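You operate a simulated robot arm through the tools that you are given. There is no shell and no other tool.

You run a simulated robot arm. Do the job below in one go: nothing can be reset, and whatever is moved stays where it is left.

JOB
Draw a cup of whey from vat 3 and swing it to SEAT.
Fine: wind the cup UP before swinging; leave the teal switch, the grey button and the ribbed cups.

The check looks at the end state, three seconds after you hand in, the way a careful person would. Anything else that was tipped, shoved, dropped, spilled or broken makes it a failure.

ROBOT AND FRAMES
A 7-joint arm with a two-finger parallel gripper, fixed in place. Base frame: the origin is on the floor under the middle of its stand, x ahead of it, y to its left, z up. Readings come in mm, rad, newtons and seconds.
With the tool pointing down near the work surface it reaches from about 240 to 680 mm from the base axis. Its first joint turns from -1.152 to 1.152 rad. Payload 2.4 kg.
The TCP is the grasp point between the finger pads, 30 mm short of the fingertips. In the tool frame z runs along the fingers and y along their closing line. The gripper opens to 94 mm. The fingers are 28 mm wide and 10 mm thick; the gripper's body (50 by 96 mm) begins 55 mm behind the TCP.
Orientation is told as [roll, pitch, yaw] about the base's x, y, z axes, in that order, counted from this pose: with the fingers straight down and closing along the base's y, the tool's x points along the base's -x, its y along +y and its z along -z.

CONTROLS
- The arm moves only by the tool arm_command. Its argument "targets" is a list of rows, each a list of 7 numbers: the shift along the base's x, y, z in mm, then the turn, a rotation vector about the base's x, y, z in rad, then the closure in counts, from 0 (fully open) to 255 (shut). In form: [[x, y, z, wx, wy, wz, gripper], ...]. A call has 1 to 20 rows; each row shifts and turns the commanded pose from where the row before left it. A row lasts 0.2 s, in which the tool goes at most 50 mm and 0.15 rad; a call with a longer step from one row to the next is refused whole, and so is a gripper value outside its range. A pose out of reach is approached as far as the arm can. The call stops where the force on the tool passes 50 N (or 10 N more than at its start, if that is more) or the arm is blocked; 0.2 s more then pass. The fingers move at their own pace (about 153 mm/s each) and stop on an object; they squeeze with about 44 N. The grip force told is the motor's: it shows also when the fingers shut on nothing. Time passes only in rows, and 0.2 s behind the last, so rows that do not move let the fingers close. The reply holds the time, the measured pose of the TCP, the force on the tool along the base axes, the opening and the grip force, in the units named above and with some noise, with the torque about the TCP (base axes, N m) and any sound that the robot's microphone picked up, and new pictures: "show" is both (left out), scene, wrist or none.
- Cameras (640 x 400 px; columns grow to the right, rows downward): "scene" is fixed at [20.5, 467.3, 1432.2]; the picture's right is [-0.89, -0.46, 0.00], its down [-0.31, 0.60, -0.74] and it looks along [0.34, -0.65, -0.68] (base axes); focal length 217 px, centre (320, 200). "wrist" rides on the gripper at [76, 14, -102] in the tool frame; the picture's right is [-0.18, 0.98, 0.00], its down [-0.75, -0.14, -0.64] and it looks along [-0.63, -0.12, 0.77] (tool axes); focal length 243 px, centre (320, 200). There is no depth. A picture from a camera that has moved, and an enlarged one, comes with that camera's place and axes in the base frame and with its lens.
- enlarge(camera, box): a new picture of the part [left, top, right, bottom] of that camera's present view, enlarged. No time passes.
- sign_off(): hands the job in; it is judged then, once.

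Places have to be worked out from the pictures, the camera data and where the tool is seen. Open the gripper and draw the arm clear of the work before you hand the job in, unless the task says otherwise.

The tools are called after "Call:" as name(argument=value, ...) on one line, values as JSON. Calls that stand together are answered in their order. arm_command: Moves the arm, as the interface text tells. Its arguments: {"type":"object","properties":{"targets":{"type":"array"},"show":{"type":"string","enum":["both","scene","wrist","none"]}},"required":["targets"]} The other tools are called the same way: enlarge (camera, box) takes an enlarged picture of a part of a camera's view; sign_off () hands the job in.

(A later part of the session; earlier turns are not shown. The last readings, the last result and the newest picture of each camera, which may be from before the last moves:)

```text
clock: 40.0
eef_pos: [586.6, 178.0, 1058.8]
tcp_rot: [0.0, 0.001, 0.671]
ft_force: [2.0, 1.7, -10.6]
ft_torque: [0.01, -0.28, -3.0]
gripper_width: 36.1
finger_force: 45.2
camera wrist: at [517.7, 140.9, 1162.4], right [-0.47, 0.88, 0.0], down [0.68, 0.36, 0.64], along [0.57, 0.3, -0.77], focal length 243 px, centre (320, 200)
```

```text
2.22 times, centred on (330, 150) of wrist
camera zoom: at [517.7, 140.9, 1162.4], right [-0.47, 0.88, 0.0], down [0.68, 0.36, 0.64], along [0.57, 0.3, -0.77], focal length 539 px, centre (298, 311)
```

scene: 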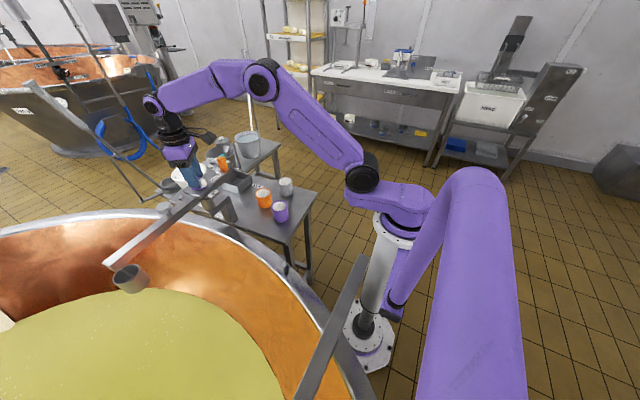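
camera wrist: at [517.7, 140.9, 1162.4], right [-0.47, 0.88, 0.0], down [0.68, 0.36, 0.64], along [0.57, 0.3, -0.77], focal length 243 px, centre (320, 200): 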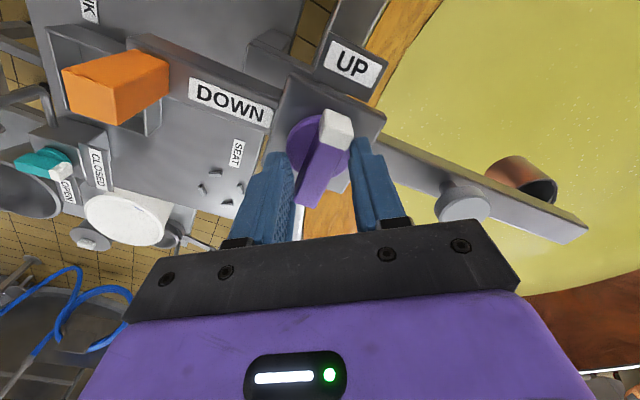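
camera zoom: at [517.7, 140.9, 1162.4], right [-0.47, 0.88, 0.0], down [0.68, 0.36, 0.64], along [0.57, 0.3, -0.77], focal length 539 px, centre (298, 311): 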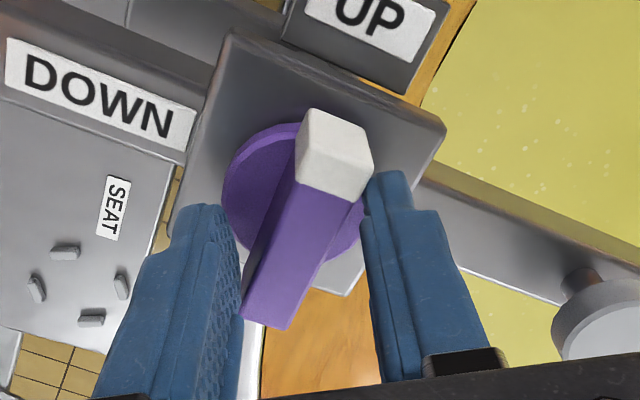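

No creep even at 3 N·m, so the knob is hard-stopped in that direction. My earlier clockwise test was only a few degrees and showed almost no torque. I'll realign, regrip, and turn clockwise about 0.25 rad, checking whether it is the knob or the boom that moves.

Call:
arm_command(targets=[[0, 0, 0, 0, 0, 0, 150], [0, 0, 0, 0, 0, -0.14, 130], [0, 0, 0, 0, 0, -0.14, 130], [0, 0, 0, 0, 0, -0.14, 130], [0, 0, 0, 0, 0, -0.14, 130], [0, 0, 0, 0, 0, -0.025, 130], [0, 0, 0, 0, 0, 0, 200], [0, 0, 0, 0, 0, 0, 255], [0, 0, 0, 0, 0, 0, 255], [0, 0, 0, 0, 0, 0, 255]], show="wrist")

Call:
enlarge(camera="wrist", box=[230, 60, 430, 240])

Call:
arm_command(targets=[[0, 0, 0, 0, 0, -0.05, 255], [0, 0, 0, 0, 0, -0.05, 255], [0, 0, 0, 0, 0, -0.05, 255], [0, 0, 0, 0, 0, -0.05, 255], [0, 0, 0, 0, 0, -0.05, 255], [0, 0, 0, 0, 0, 0, 255]])

Call:
enlarge(camera="wrist", box=[230, 60, 430, 240])

Call:
enlarge(camera="scene", box=[60, 130, 270, 300])

```text
clock: 42.2
eef_pos: [587.0, 179.4, 1059.3]
tcp_rot: [0.001, -0.002, 0.093]
ft_force: [0.6, 3.7, -0.9]
ft_torque: [0.05, -0.08, -0.59]
gripper_width: 16.0
finger_force: 45.2
camera wrist: at [508.6, 184.1, 1162.1], right [0.09, 1.0, 0.0], down [0.76, -0.07, 0.64], along [0.64, -0.06, -0.77], focal length 243 px, centre (320, 200)
```

wrist: 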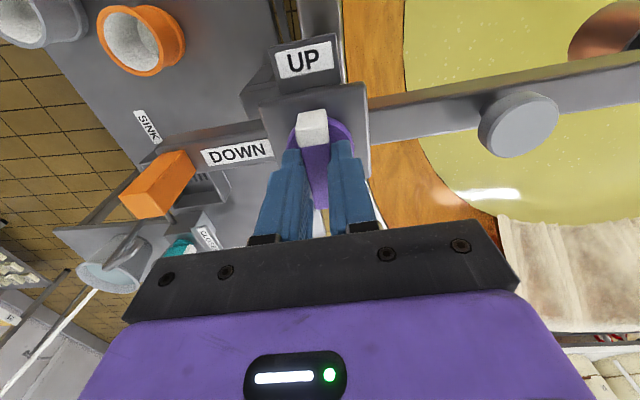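

```text
2.22 times, centred on (330, 150) of wrist
camera zoom: at [508.6, 184.1, 1162.1], right [0.09, 1.0, 0.0], down [0.76, -0.07, 0.64], along [0.64, -0.06, -0.77], focal length 539 px, centre (298, 311)
```

zoom: 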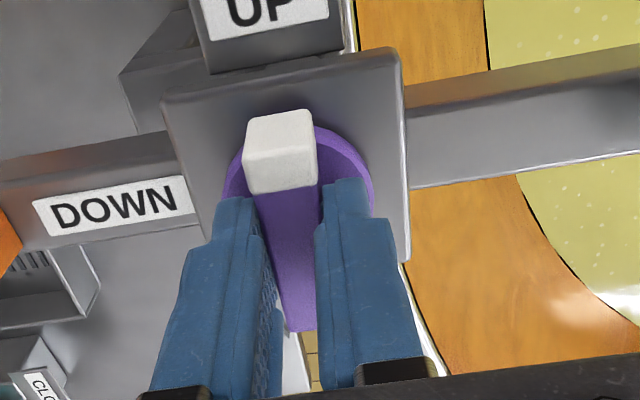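

```text
clock: 43.6
eef_pos: [586.4, 179.7, 1060.2]
tcp_rot: [-0.001, 0.002, -0.16]
ft_force: [-4.5, 2.0, -0.2]
ft_torque: [0.08, 0.65, 0.05]
gripper_width: 16.0
finger_force: 44.8
camera wrist: at [513.0, 203.2, 1162.2], right [0.34, 0.94, 0.0], down [0.72, -0.26, 0.64], along [0.6, -0.22, -0.77], focal length 243 px, centre (320, 200)
```

scene: 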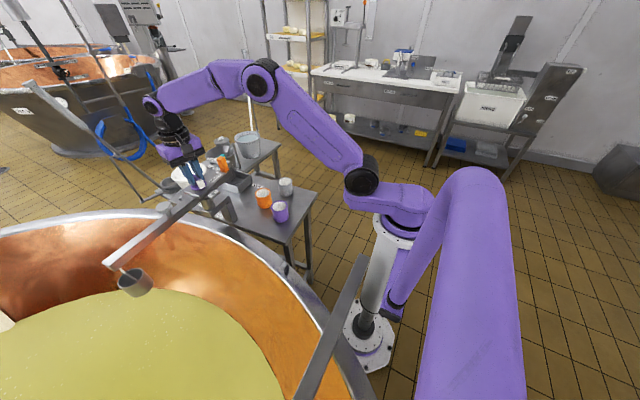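
wrist: 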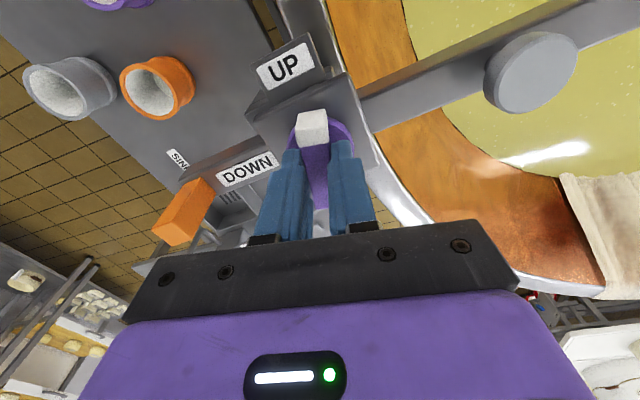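

```text
2.22 times, centred on (330, 150) of wrist
camera zoom: at [513.0, 203.2, 1162.2], right [0.34, 0.94, 0.0], down [0.72, -0.26, 0.64], along [0.6, -0.22, -0.77], focal length 539 px, centre (298, 311)
```

zoom: 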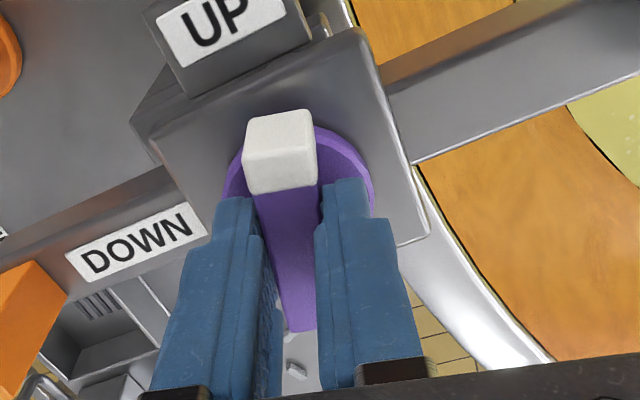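

```text
2.35 times, centred on (165, 215) of scene
camera zoom: at [20.4, 467.3, 1432.2], right [-0.89, -0.46, 0.0], down [-0.31, 0.6, -0.74], along [0.34, -0.65, -0.68], focal length 511 px, centre (685, 165)
```

zoom: 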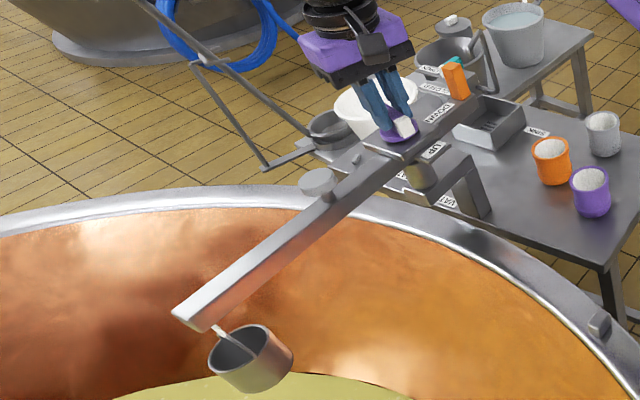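

Turning clockwise works: the knob rotates against its plate, the boom stays put, and the cup has started to descend. The resistance is very low, so I'll continue clockwise in small steps while watching the cup.

Call:
arm_command(targets=[[0, 0, 0, 0, 0, -0.05, 255], [0, 0, 0, 0, 0, -0.05, 255], [0, 0, 0, 0, 0, -0.05, 255], [0, 0, 0, 0, 0, -0.05, 255], [0, 0, 0, 0, 0, -0.05, 255], [0, 0, 0, 0, 0, -0.05, 255], [0, 0, 0, 0, 0, -0.05, 255], [0, 0, 0, 0, 0, -0.05, 255], [0, 0, 0, 0, 0, 0, 255]])

Call:
enlarge(camera="scene", box=[60, 130, 270, 300])

Call:
enlarge(camera="wrist", box=[230, 60, 430, 240])

```text
clock: 45.6
eef_pos: [587.5, 178.9, 1058.8]
tcp_rot: [-0.001, 0.0, -0.559]
ft_force: [-8.4, 0.7, 0.2]
ft_torque: [-0.08, 0.08, 0.08]
gripper_width: 16.0
finger_force: 45.2
camera wrist: at [528.8, 229.7, 1162.1], right [0.68, 0.74, 0.0], down [0.56, -0.52, 0.64], along [0.47, -0.43, -0.77], focal length 243 px, centre (320, 200)
```

scene: 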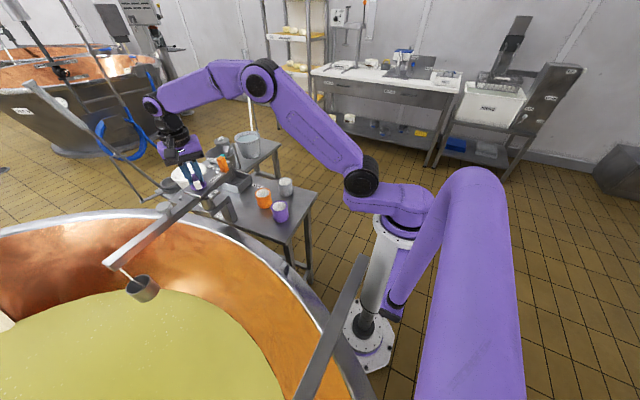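
wrist: 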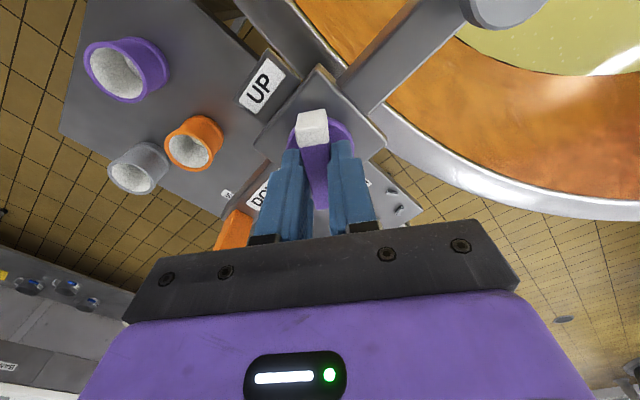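

```text
2.35 times, centred on (165, 215) of scene
camera zoom: at [20.3, 467.3, 1432.2], right [-0.89, -0.46, 0.0], down [-0.31, 0.6, -0.74], along [0.34, -0.65, -0.68], focal length 511 px, centre (685, 165)
```

zoom: 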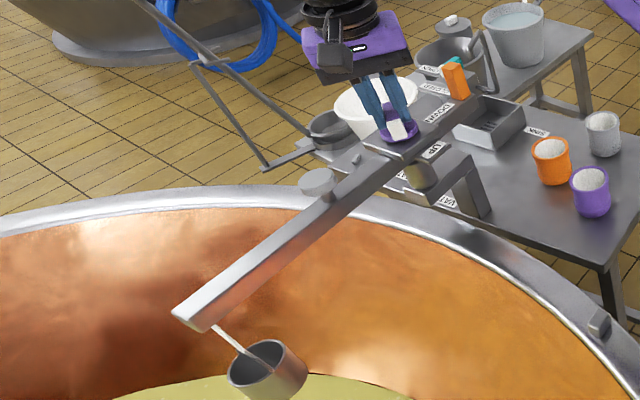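

```text
2.22 times, centred on (330, 150) of wrist
camera zoom: at [528.8, 229.7, 1162.1], right [0.68, 0.74, 0.0], down [0.56, -0.52, 0.64], along [0.47, -0.43, -0.77], focal length 539 px, centre (298, 311)
```

zoom: 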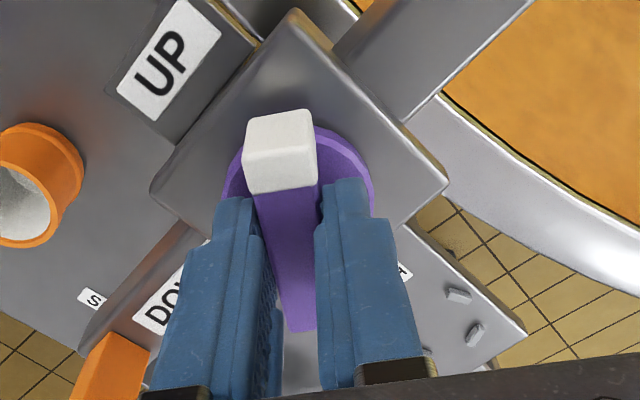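

The cup has dropped about 50 mm for 0.65 rad, roughly 77 mm per radian. So 270° clockwise brings the pointer to DOWN and the cup to about the whey level. I'll need regrips, so I'll first loosen slightly to see whether the knob holds by itself.

Call:
arm_command(targets=[[0, 0, 0, 0, 0, 0, 185], [0, 0, 0, 0, 0, 0, 185], [0, 0, 0, 0, 0, 0, 185], [0, 0, 0, 0, 0, 0, 185]])

Call:
enlarge(camera="wrist", box=[230, 60, 430, 240])

Call:
enlarge(camera="scene", box=[60, 130, 270, 300])

```text
clock: 46.6
eef_pos: [587.2, 179.3, 1060.1]
tcp_rot: [-0.002, 0.0, -0.557]
ft_force: [-0.1, -0.4, 0.2]
ft_torque: [0.0, 0.0, 0.03]
gripper_width: 26.0
finger_force: 0.1
camera wrist: at [529.1, 229.6, 1162.0], right [0.68, 0.74, 0.0], down [0.57, -0.52, 0.64], along [0.47, -0.43, -0.77], focal length 243 px, centre (320, 200)
```

scene: 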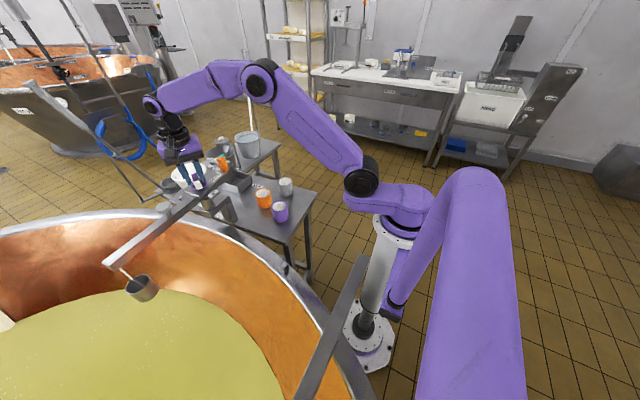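
wrist: 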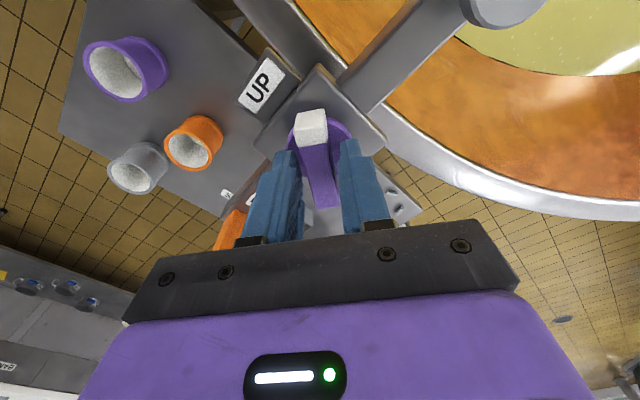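

```text
2.22 times, centred on (330, 150) of wrist
camera zoom: at [529.1, 229.6, 1162.0], right [0.68, 0.74, 0.0], down [0.57, -0.52, 0.64], along [0.47, -0.43, -0.77], focal length 539 px, centre (298, 311)
```

zoom: 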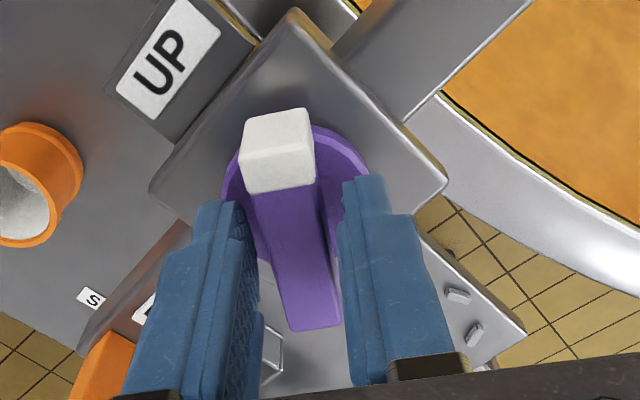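

```text
2.35 times, centred on (165, 215) of scene
camera zoom: at [20.5, 467.3, 1432.2], right [-0.89, -0.46, 0.0], down [-0.31, 0.6, -0.74], along [0.34, -0.65, -0.68], focal length 511 px, centre (685, 165)
```

zoom: 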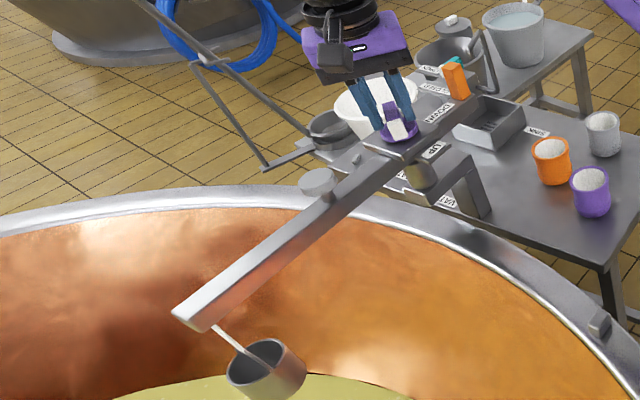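

The knob holds by itself. I'll regrip and carry on clockwise to about 90° total, ending near yaw -1.48.

Call:
arm_command(targets=[[0, 0, 0, 0, 0, 0, 255], [0, 0, 0, 0, 0, 0, 255], [0, 0, 0, 0, 0, -0.06, 255], [0, 0, 0, 0, 0, -0.07, 255], [0, 0, 0, 0, 0, -0.07, 255], [0, 0, 0, 0, 0, -0.07, 255], [0, 0, 0, 0, 0, -0.07, 255], [0, 0, 0, 0, 0, -0.07, 255], [0, 0, 0, 0, 0, -0.07, 255], [0, 0, 0, 0, 0, -0.07, 255], [0, 0, 0, 0, 0, -0.07, 255], [0, 0, 0, 0, 0, -0.07, 255], [0, 0, 0, 0, 0, -0.07, 255], [0, 0, 0, 0, 0, -0.07, 255], [0, 0, 0, 0, 0, -0.07, 255], [0, 0, 0, 0, 0, -0.03, 255], [0, 0, 0, 0, 0, 0, 255]])

Call:
enlarge(camera="scene", box=[60, 130, 270, 330])

Call:
enlarge(camera="wrist", box=[230, 60, 430, 240])

```text
clock: 50.2
eef_pos: [587.0, 178.9, 1059.3]
tcp_rot: [-0.002, 0.001, -1.488]
ft_force: [3.0, 1.8, -9.6]
ft_torque: [-0.29, -0.12, 0.03]
gripper_width: 15.6
finger_force: 45.3
camera wrist: at [594.3, 254.2, 1162.0], right [0.99, -0.1, 0.0], down [-0.08, -0.76, 0.64], along [-0.07, -0.64, -0.77], focal length 243 px, centre (320, 200)
```

scene: 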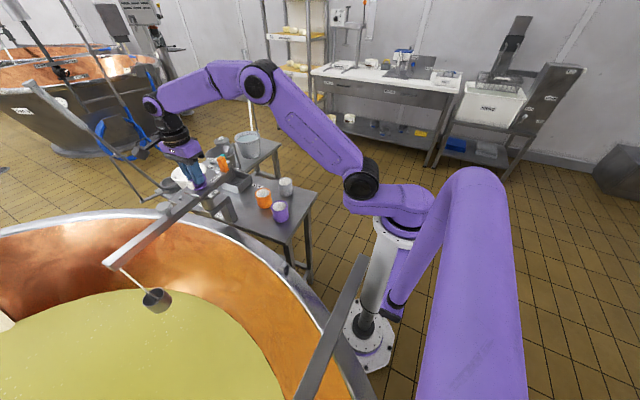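
wrist: 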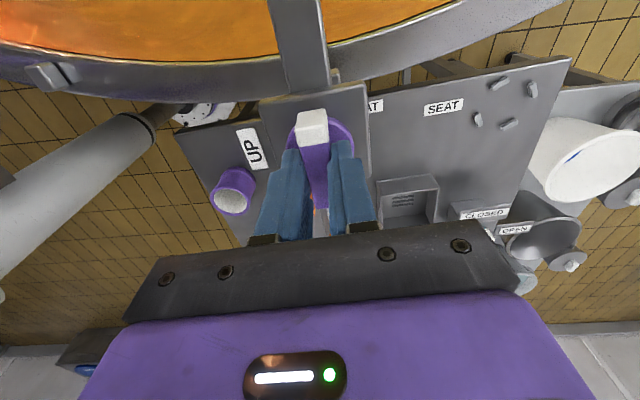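

```text
2.00 times, centred on (165, 230) of scene
camera zoom: at [20.8, 467.4, 1432.2], right [-0.89, -0.46, 0.0], down [-0.31, 0.6, -0.74], along [0.34, -0.65, -0.68], focal length 434 px, centre (630, 140)
```

zoom: 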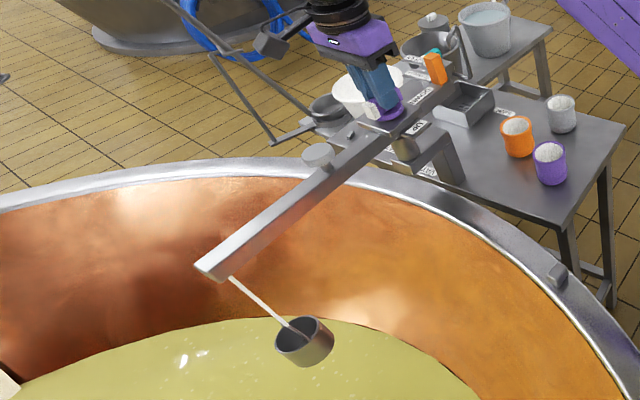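

```text
2.22 times, centred on (330, 150) of wrist
camera zoom: at [594.3, 254.2, 1162.0], right [0.99, -0.1, 0.0], down [-0.08, -0.76, 0.64], along [-0.07, -0.64, -0.77], focal length 539 px, centre (298, 311)
```

zoom: 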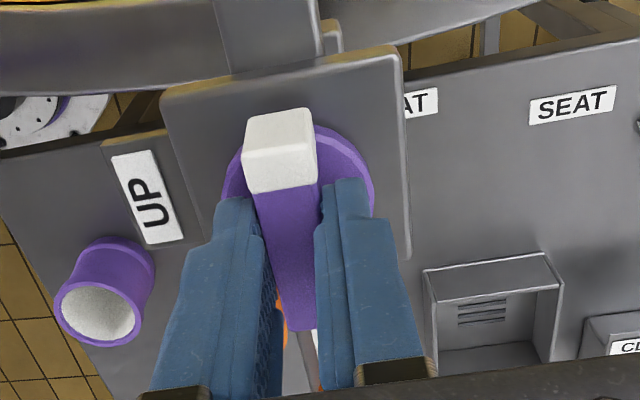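

The cup is down about 137 mm after 90°. I'll open fully and rotate the gripper back +180° around the fin to regrip it.

Call:
arm_command(targets=[[0, 0, 0, 0, 0, 0, 100], [0, 0, 0, 0, 0, 0, 0], [0, 0, 0, 0, 0, 0, 0], [0, 0, 0, 0, 0, 0.148, 0], [0, 0, 0, 0, 0, 0.148, 0], [0, 0, 0, 0, 0, 0.148, 0], [0, 0, 0, 0, 0, 0.148, 0], [0, 0, 0, 0, 0, 0.148, 0], [0, 0, 0, 0, 0, 0.148, 0], [0, 0, 0, 0, 0, 0.148, 0], [0, 0, 0, 0, 0, 0.148, 0], [0, 0, 0, 0, 0, 0.148, 0], [0, 0, 0, 0, 0, 0.148, 0], [0, 0, 0, 0, 0, 0.148, 0]], show="wrist")

Call:
arm_command(targets=[[0, 0, 0, 0, 0, 0.148, 0], [0, 0, 0, 0, 0, 0.148, 0], [0, 0, 0, 0, 0, 0.148, 0], [0, 0, 0, 0, 0, 0.148, 0], [0, 0, 0, 0, 0, 0.148, 0], [0, 0, 0, 0, 0, 0.148, 0], [0, 0, 0, 0, 0, 0.148, 0], [0, 0, 0, 0, 0, 0.148, 0], [0, 0, 0, 0, 0, 0.148, 0], [0, 0, 0, 0, 0, 0.148, 0], [0, 0, 0, 0, 0, 0.034, 0], [0, 0, 0, 0, 0, 0, 0]])

Call:
enlarge(camera="wrist", box=[230, 60, 430, 240])

Call:
enlarge(camera="scene", box=[60, 130, 270, 330])

```text
clock: 53.2
eef_pos: [586.7, 178.8, 1059.7]
tcp_rot: [0.0, 0.001, 0.146]
ft_force: [-0.6, -0.2, -0.6]
ft_torque: [-0.01, 0.01, -0.02]
gripper_width: 93.9
finger_force: 0.1
camera wrist: at [508.5, 180.3, 1162.4], right [0.04, 1.0, 0.0], down [0.77, -0.03, 0.64], along [0.64, -0.03, -0.77], focal length 243 px, centre (320, 200)
```

wrist: 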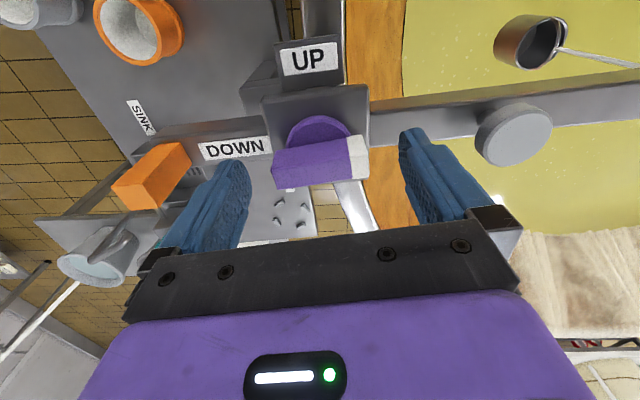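

```text
clock: 55.8
eef_pos: [587.3, 178.3, 1060.3]
tcp_rot: [-0.001, 0.0, 1.657]
ft_force: [-0.4, 0.4, -0.2]
ft_torque: [-0.01, 0.01, 0.04]
gripper_width: 94.0
finger_force: 0.1
camera wrist: at [578.4, 99.6, 1162.8], right [-1.0, 0.1, 0.0], down [0.08, 0.76, 0.64], along [0.06, 0.64, -0.77], focal length 243 px, centre (320, 200)
```

scene: 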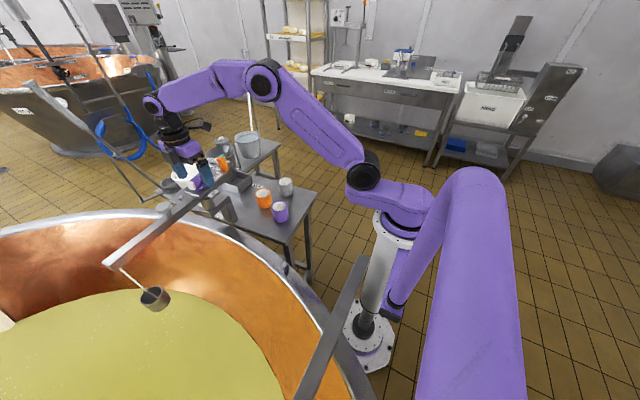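
wrist: 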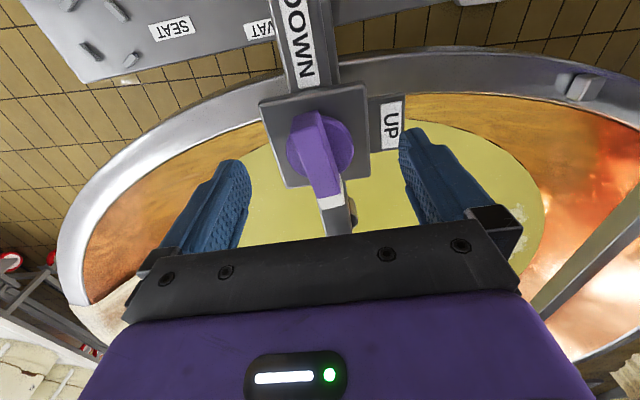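

```text
2.22 times, centred on (330, 150) of wrist
camera zoom: at [578.4, 99.6, 1162.8], right [-1.0, 0.1, 0.0], down [0.08, 0.76, 0.64], along [0.06, 0.64, -0.77], focal length 539 px, centre (298, 311)
```

zoom: 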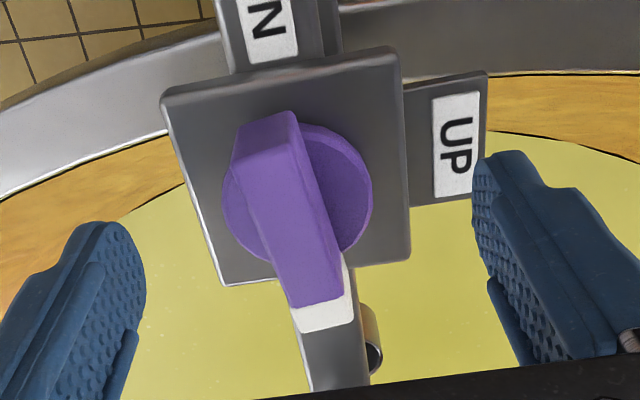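

```text
2.00 times, centred on (165, 230) of scene
camera zoom: at [20.5, 467.3, 1432.2], right [-0.89, -0.46, 0.0], down [-0.31, 0.6, -0.74], along [0.34, -0.65, -0.68], focal length 434 px, centre (630, 140)
```

zoom: 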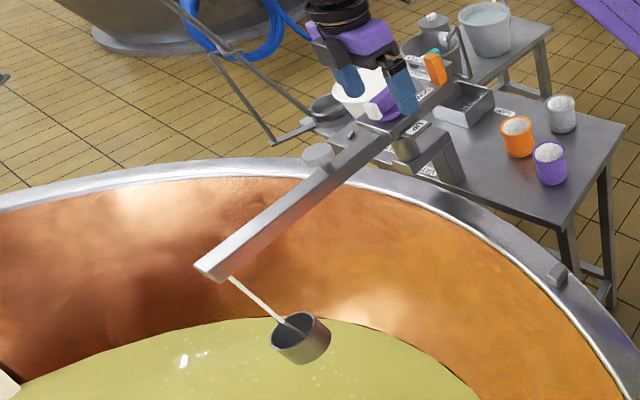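

The knob seems to have crept back a few degrees since release. I'll check whether it is still drifting.

Call:
arm_command(targets=[[0, 0, 0, 0, 0, 0, 0], [0, 0, 0, 0, 0, 0, 0], [0, 0, 0, 0, 0, 0, 0], [0, 0, 0, 0, 0, 0, 0], [0, 0, 0, 0, 0, 0, 0]], show="wrist")

Call:
enlarge(camera="wrist", box=[230, 60, 430, 240])

```text
clock: 57.0
eef_pos: [586.7, 177.7, 1058.7]
tcp_rot: [0.0, 0.001, 1.653]
ft_force: [-0.1, 0.6, 0.1]
ft_torque: [0.02, 0.0, 0.03]
gripper_width: 93.8
finger_force: 0.1
camera wrist: at [578.3, 99.7, 1162.8], right [-0.99, 0.1, 0.0], down [0.08, 0.76, 0.64], along [0.06, 0.64, -0.77], focal length 243 px, centre (320, 200)
```

wrist: 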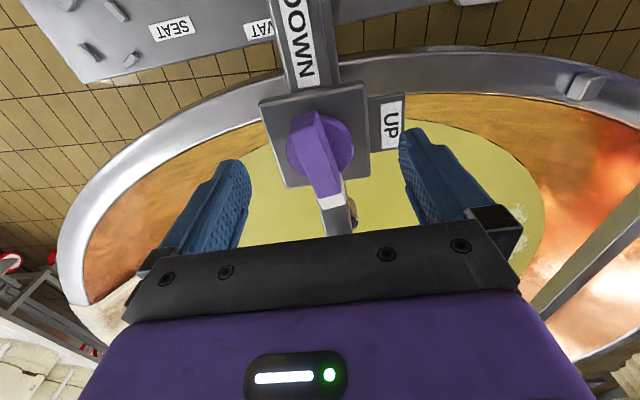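

```text
2.22 times, centred on (330, 150) of wrist
camera zoom: at [578.3, 99.7, 1162.8], right [-0.99, 0.1, 0.0], down [0.08, 0.76, 0.64], along [0.06, 0.64, -0.77], focal length 539 px, centre (298, 311)
```

zoom: 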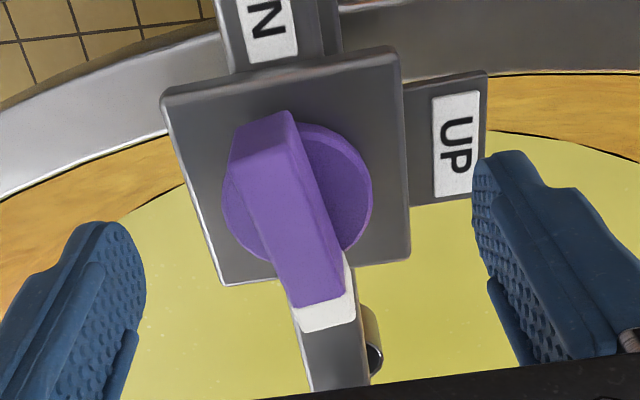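

The knob creeps only about 1°/s back toward UP, so I should work without pausing. I'll close on the fin, which nudges it back into line, and continue clockwise another 90°.

Call:
arm_command(targets=[[0, 0, 0, 0, 0, 0, 150], [0, 0, 0, 0, 0, 0, 255], [0, 0, 0, 0, 0, 0, 255], [0, 0, 0, 0, 0, -0.08, 255], [0, 0, 0, 0, 0, -0.1, 255], [0, 0, 0, 0, 0, -0.1, 255], [0, 0, 0, 0, 0, -0.1, 255], [0, 0, 0, 0, 0, -0.1, 255], [0, 0, 0, 0, 0, -0.1, 255], [0, 0, 0, 0, 0, -0.1, 255], [0, 0, 0, 0, 0, -0.1, 255], [0, 0, 0, 0, 0, -0.1, 255], [0, 0, 0, 0, 0, -0.1, 255], [0, 0, 0, 0, 0, -0.1, 255], [0, 0, 0, 0, 0, -0.1, 255], [0, 0, 0, 0, 0, -0.1, 255], [0, 0, 0, 0, 0, -0.1, 255], [0, 0, 0, 0, 0, -0.1, 255], [0, 0, 0, 0, 0, -0.08, 255]])

Call:
enlarge(camera="scene", box=[60, 150, 270, 350])

Call:
enlarge(camera="wrist", box=[230, 60, 430, 240])

```text
clock: 61.0
eef_pos: [586.8, 177.9, 1059.9]
tcp_rot: [0.0, -0.002, 0.094]
ft_force: [-0.9, -1.1, 4.1]
ft_torque: [0.08, -1.1, 0.03]
gripper_width: 15.8
finger_force: 44.6
camera wrist: at [508.6, 184.0, 1162.6], right [0.09, 1.0, 0.0], down [0.76, -0.07, 0.64], along [0.64, -0.06, -0.77], focal length 243 px, centre (320, 200)
```

scene: 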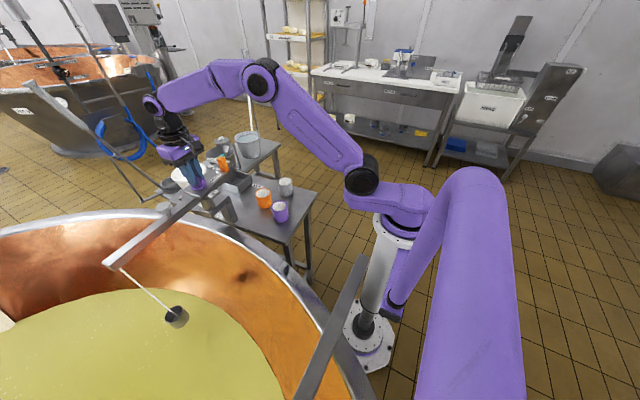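
wrist: 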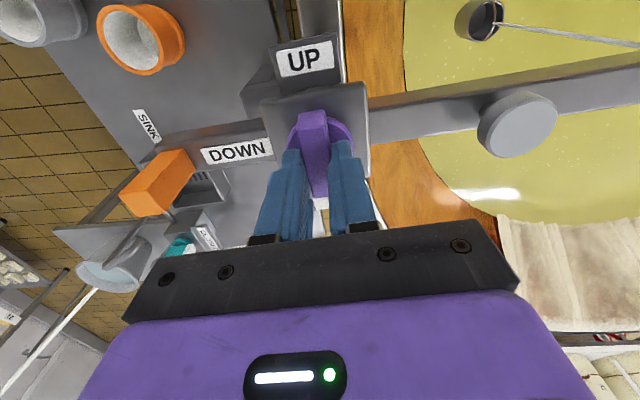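

```text
2.00 times, centred on (165, 250) of scene
camera zoom: at [20.4, 467.2, 1432.2], right [-0.89, -0.46, 0.0], down [-0.31, 0.6, -0.74], along [0.34, -0.65, -0.68], focal length 434 px, centre (630, 100)
```

zoom: 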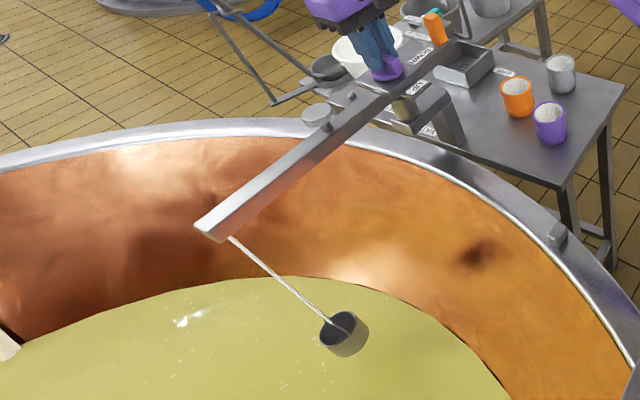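

```text
2.22 times, centred on (330, 150) of wrist
camera zoom: at [508.6, 184.0, 1162.6], right [0.09, 1.0, 0.0], down [0.76, -0.07, 0.64], along [0.64, -0.06, -0.77], focal length 539 px, centre (298, 311)
```

zoom: 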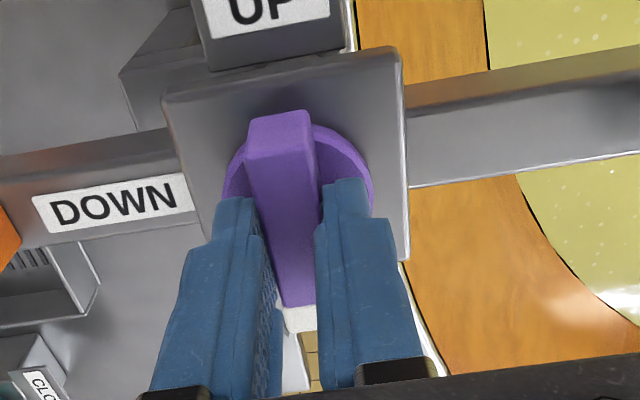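

The knob is at 180° and the cup is at about z 660, just above the whey. I'll continue clockwise toward DOWN, slowing for entry.

Call:
arm_command(targets=[[0, 0, 0, 0, 0, -0.07, 255], [0, 0, 0, 0, 0, -0.07, 255], [0, 0, 0, 0, 0, -0.07, 255], [0, 0, 0, 0, 0, -0.07, 255], [0, 0, 0, 0, 0, -0.07, 255], [0, 0, 0, 0, 0, -0.07, 255], [0, 0, 0, 0, 0, -0.07, 255], [0, 0, 0, 0, 0, -0.07, 255], [0, 0, 0, 0, 0, -0.07, 255], [0, 0, 0, 0, 0, -0.07, 255], [0, 0, 0, 0, 0, -0.07, 255], [0, 0, 0, 0, 0, -0.07, 255], [0, 0, 0, 0, 0, -0.07, 255], [0, 0, 0, 0, 0, -0.07, 255], [0, 0, 0, 0, 0, -0.07, 255], [0, 0, 0, 0, 0, -0.07, 255]])

Call:
enlarge(camera="scene", box=[80, 200, 270, 380])

Call:
enlarge(camera="wrist", box=[230, 60, 430, 240])

```text
clock: 64.4
eef_pos: [587.7, 178.1, 1059.4]
tcp_rot: [0.001, -0.001, -1.025]
ft_force: [-1.2, 4.7, 14.1]
ft_torque: [-0.05, 0.08, 0.09]
gripper_width: 16.0
finger_force: 45.0
camera wrist: at [558.7, 249.7, 1162.7], right [0.94, 0.35, 0.0], down [0.27, -0.72, 0.64], along [0.23, -0.6, -0.77], focal length 243 px, centre (320, 200)
```

scene: 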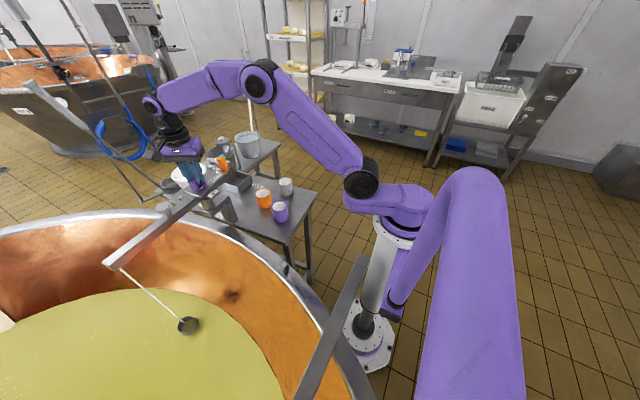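
wrist: 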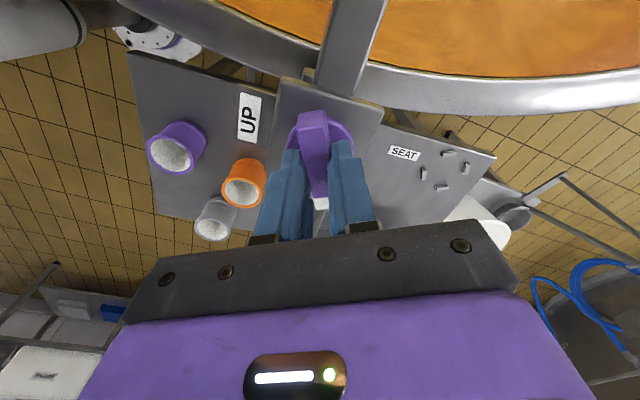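

```text
2.22 times, centred on (175, 290) of scene
camera zoom: at [20.3, 467.4, 1432.2], right [-0.89, -0.46, 0.0], down [-0.31, 0.6, -0.74], along [0.34, -0.65, -0.68], focal length 483 px, centre (642, 0)
```

zoom: 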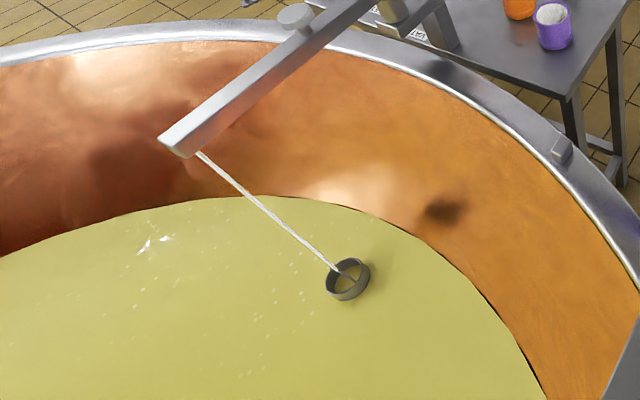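

```text
2.22 times, centred on (330, 150) of wrist
camera zoom: at [558.7, 249.7, 1162.7], right [0.94, 0.35, 0.0], down [0.27, -0.72, 0.64], along [0.23, -0.6, -0.77], focal length 539 px, centre (298, 311)
```

zoom: 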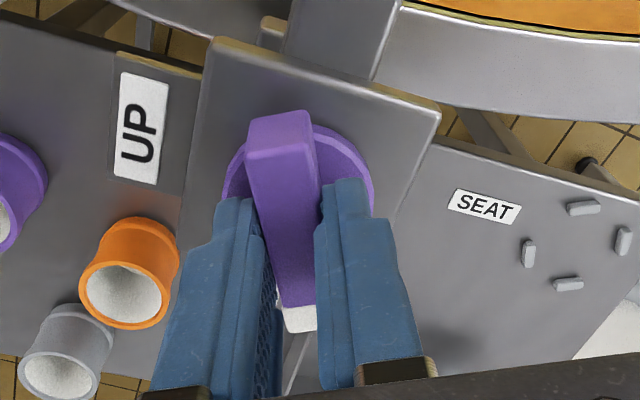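

The cup is entering the whey. I'll continue the last 0.45 rad to DOWN, so it submerges.

Call:
arm_command(targets=[[0, 0, 0, 0, 0, -0.05, 255], [0, 0, 0, 0, 0, -0.05, 255], [0, 0, 0, 0, 0, -0.05, 255], [0, 0, 0, 0, 0, -0.05, 255], [0, 0, 0, 0, 0, -0.05, 255], [0, 0, 0, 0, 0, -0.05, 255], [0, 0, 0, 0, 0, -0.05, 255], [0, 0, 0, 0, 0, -0.05, 255], [0, 0, 0, 0, 0, -0.05, 255], [0, 0, 0, 0, 0, 0, 255], [0, 0, 0, 0, 0, 0, 255]])

Call:
enlarge(camera="scene", box=[80, 200, 270, 380])

Call:
enlarge(camera="scene", box=[160, 300, 230, 350])

Call:
enlarge(camera="wrist", box=[230, 60, 430, 240])

```text
clock: 66.8
eef_pos: [588.0, 178.8, 1060.2]
tcp_rot: [0.002, 0.0, -1.474]
ft_force: [5.0, 9.7, 13.6]
ft_torque: [-0.5, -0.03, -0.02]
gripper_width: 16.1
finger_force: 45.2
camera wrist: at [592.7, 254.4, 1162.7], right [1.0, -0.09, 0.0], down [-0.07, -0.76, 0.64], along [-0.05, -0.64, -0.77], focal length 243 px, centre (320, 200)
```

scene: 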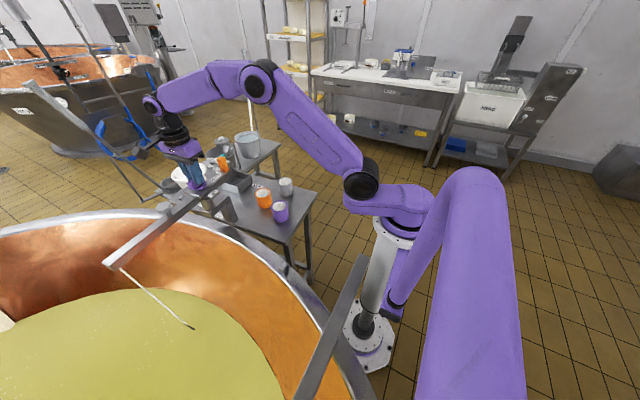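
wrist: 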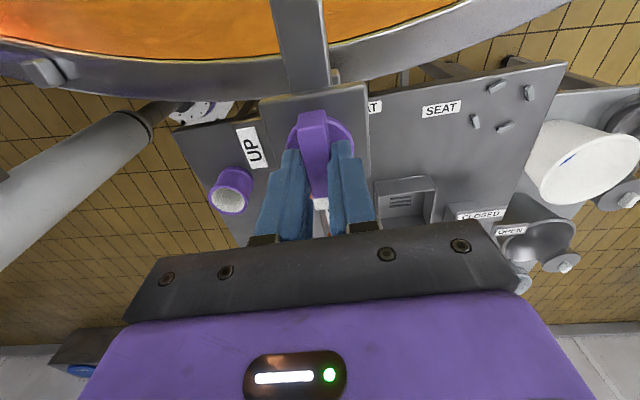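

```text
2.22 times, centred on (175, 290) of scene
camera zoom: at [20.4, 467.5, 1432.1], right [-0.89, -0.46, 0.0], down [-0.31, 0.6, -0.74], along [0.34, -0.65, -0.68], focal length 483 px, centre (642, 0)
```

zoom: 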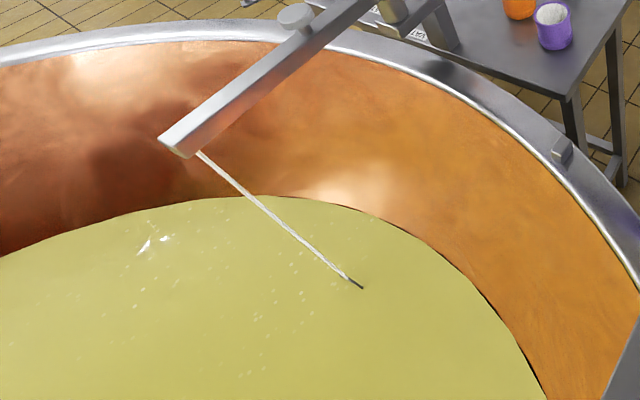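

```text
8.00 times, centred on (195, 325) of scene
camera zoom: at [20.4, 467.5, 1432.1], right [-0.89, -0.46, 0.0], down [-0.31, 0.6, -0.74], along [0.34, -0.65, -0.68], focal length 1738 px, centre (1320, -800)
```

zoom: 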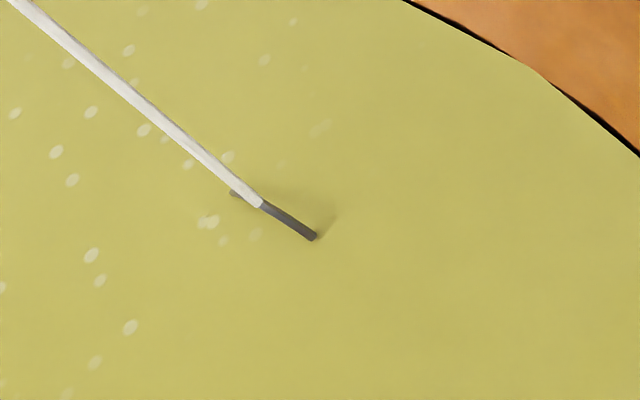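

```text
2.22 times, centred on (330, 150) of wrist
camera zoom: at [592.7, 254.4, 1162.7], right [1.0, -0.09, 0.0], down [-0.07, -0.76, 0.64], along [-0.05, -0.64, -0.77], focal length 539 px, centre (298, 311)
```

zoom: 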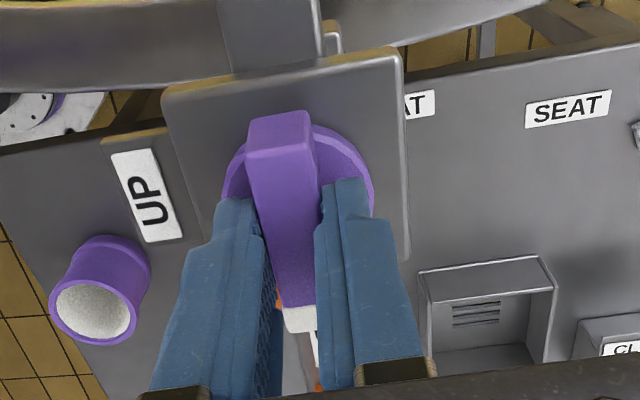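

The cup is fully submerged and the pointer is at DOWN. I'll let it fill for a moment, then start winding UP, counter-clockwise and slowly.

Call:
arm_command(targets=[[0, 0, 0, 0, 0, 0, 255], [0, 0, 0, 0, 0, 0, 255], [0, 0, 0, 0, 0, 0, 255], [0, 0, 0, 0, 0, 0, 255], [0, 0, 0, 0, 0, 0, 255], [0, 0, 0, 0, 0, 0.05, 255], [0, 0, 0, 0, 0, 0.05, 255], [0, 0, 0, 0, 0, 0.06, 255], [0, 0, 0, 0, 0, 0.06, 255], [0, 0, 0, 0, 0, 0.06, 255], [0, 0, 0, 0, 0, 0.06, 255], [0, 0, 0, 0, 0, 0.06, 255], [0, 0, 0, 0, 0, 0.06, 255], [0, 0, 0, 0, 0, 0.06, 255], [0, 0, 0, 0, 0, 0.06, 255], [0, 0, 0, 0, 0, 0.06, 255], [0, 0, 0, 0, 0, 0.06, 255], [0, 0, 0, 0, 0, 0.06, 255], [0, 0, 0, 0, 0, 0.06, 255], [0, 0, 0, 0, 0, 0.06, 255]])

Call:
enlarge(camera="scene", box=[80, 200, 270, 380])

Call:
enlarge(camera="scene", box=[160, 295, 230, 345])

Call:
enlarge(camera="wrist", box=[230, 60, 430, 240])

```text
clock: 71.0
eef_pos: [586.8, 178.3, 1059.5]
tcp_rot: [0.0, -0.001, -0.593]
ft_force: [-1.3, 7.6, 10.1]
ft_torque: [0.04, -0.1, -0.07]
gripper_width: 15.8
finger_force: 45.1
camera wrist: at [530.9, 231.5, 1162.6], right [0.7, 0.71, 0.0], down [0.55, -0.54, 0.64], along [0.46, -0.45, -0.77], focal length 243 px, centre (320, 200)
```

scene: 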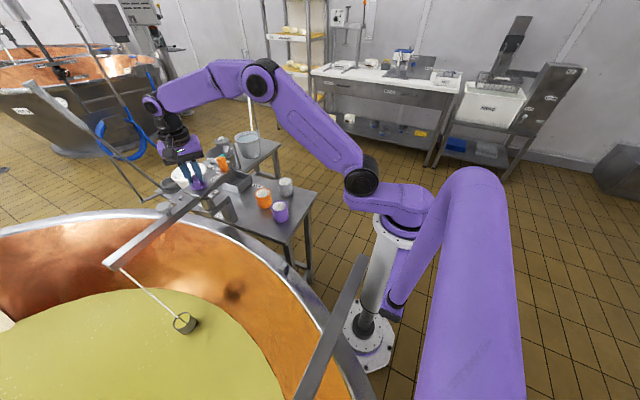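
wrist: 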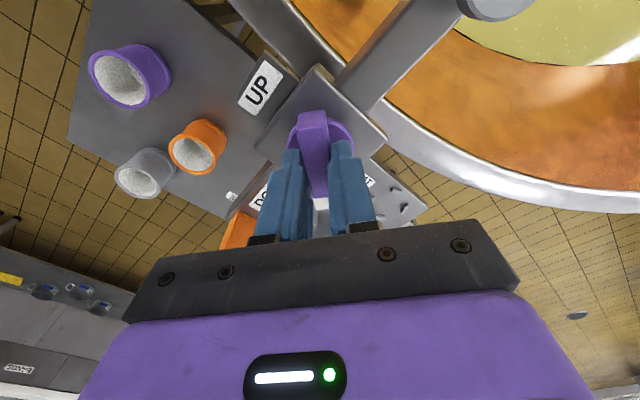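

```text
2.22 times, centred on (175, 290) of scene
camera zoom: at [20.3, 467.4, 1432.2], right [-0.89, -0.46, 0.0], down [-0.31, 0.6, -0.74], along [0.34, -0.65, -0.68], focal length 483 px, centre (642, 0)
```

zoom: 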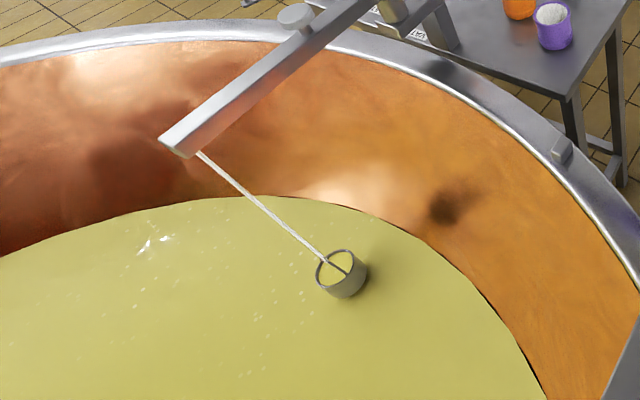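

```text
8.00 times, centred on (195, 320) of scene
camera zoom: at [20.3, 467.4, 1432.2], right [-0.89, -0.46, 0.0], down [-0.31, 0.6, -0.74], along [0.34, -0.65, -0.68], focal length 1738 px, centre (1320, -760)
```

zoom: 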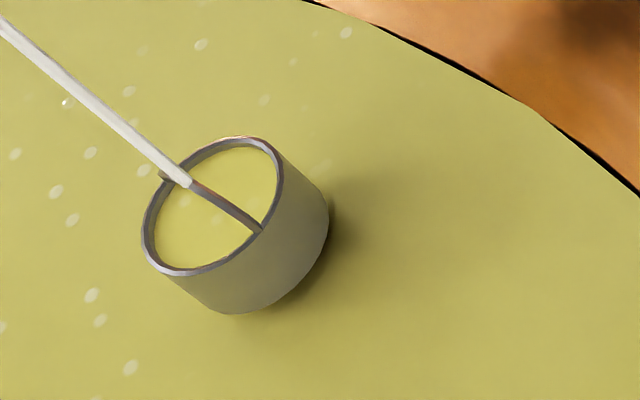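

```text
2.22 times, centred on (330, 150) of wrist
camera zoom: at [530.9, 231.5, 1162.6], right [0.7, 0.71, 0.0], down [0.55, -0.54, 0.64], along [0.46, -0.45, -0.77], focal length 539 px, centre (298, 311)
```

zoom: 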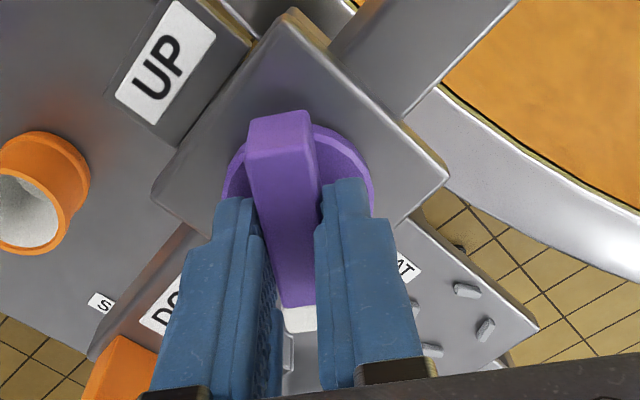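

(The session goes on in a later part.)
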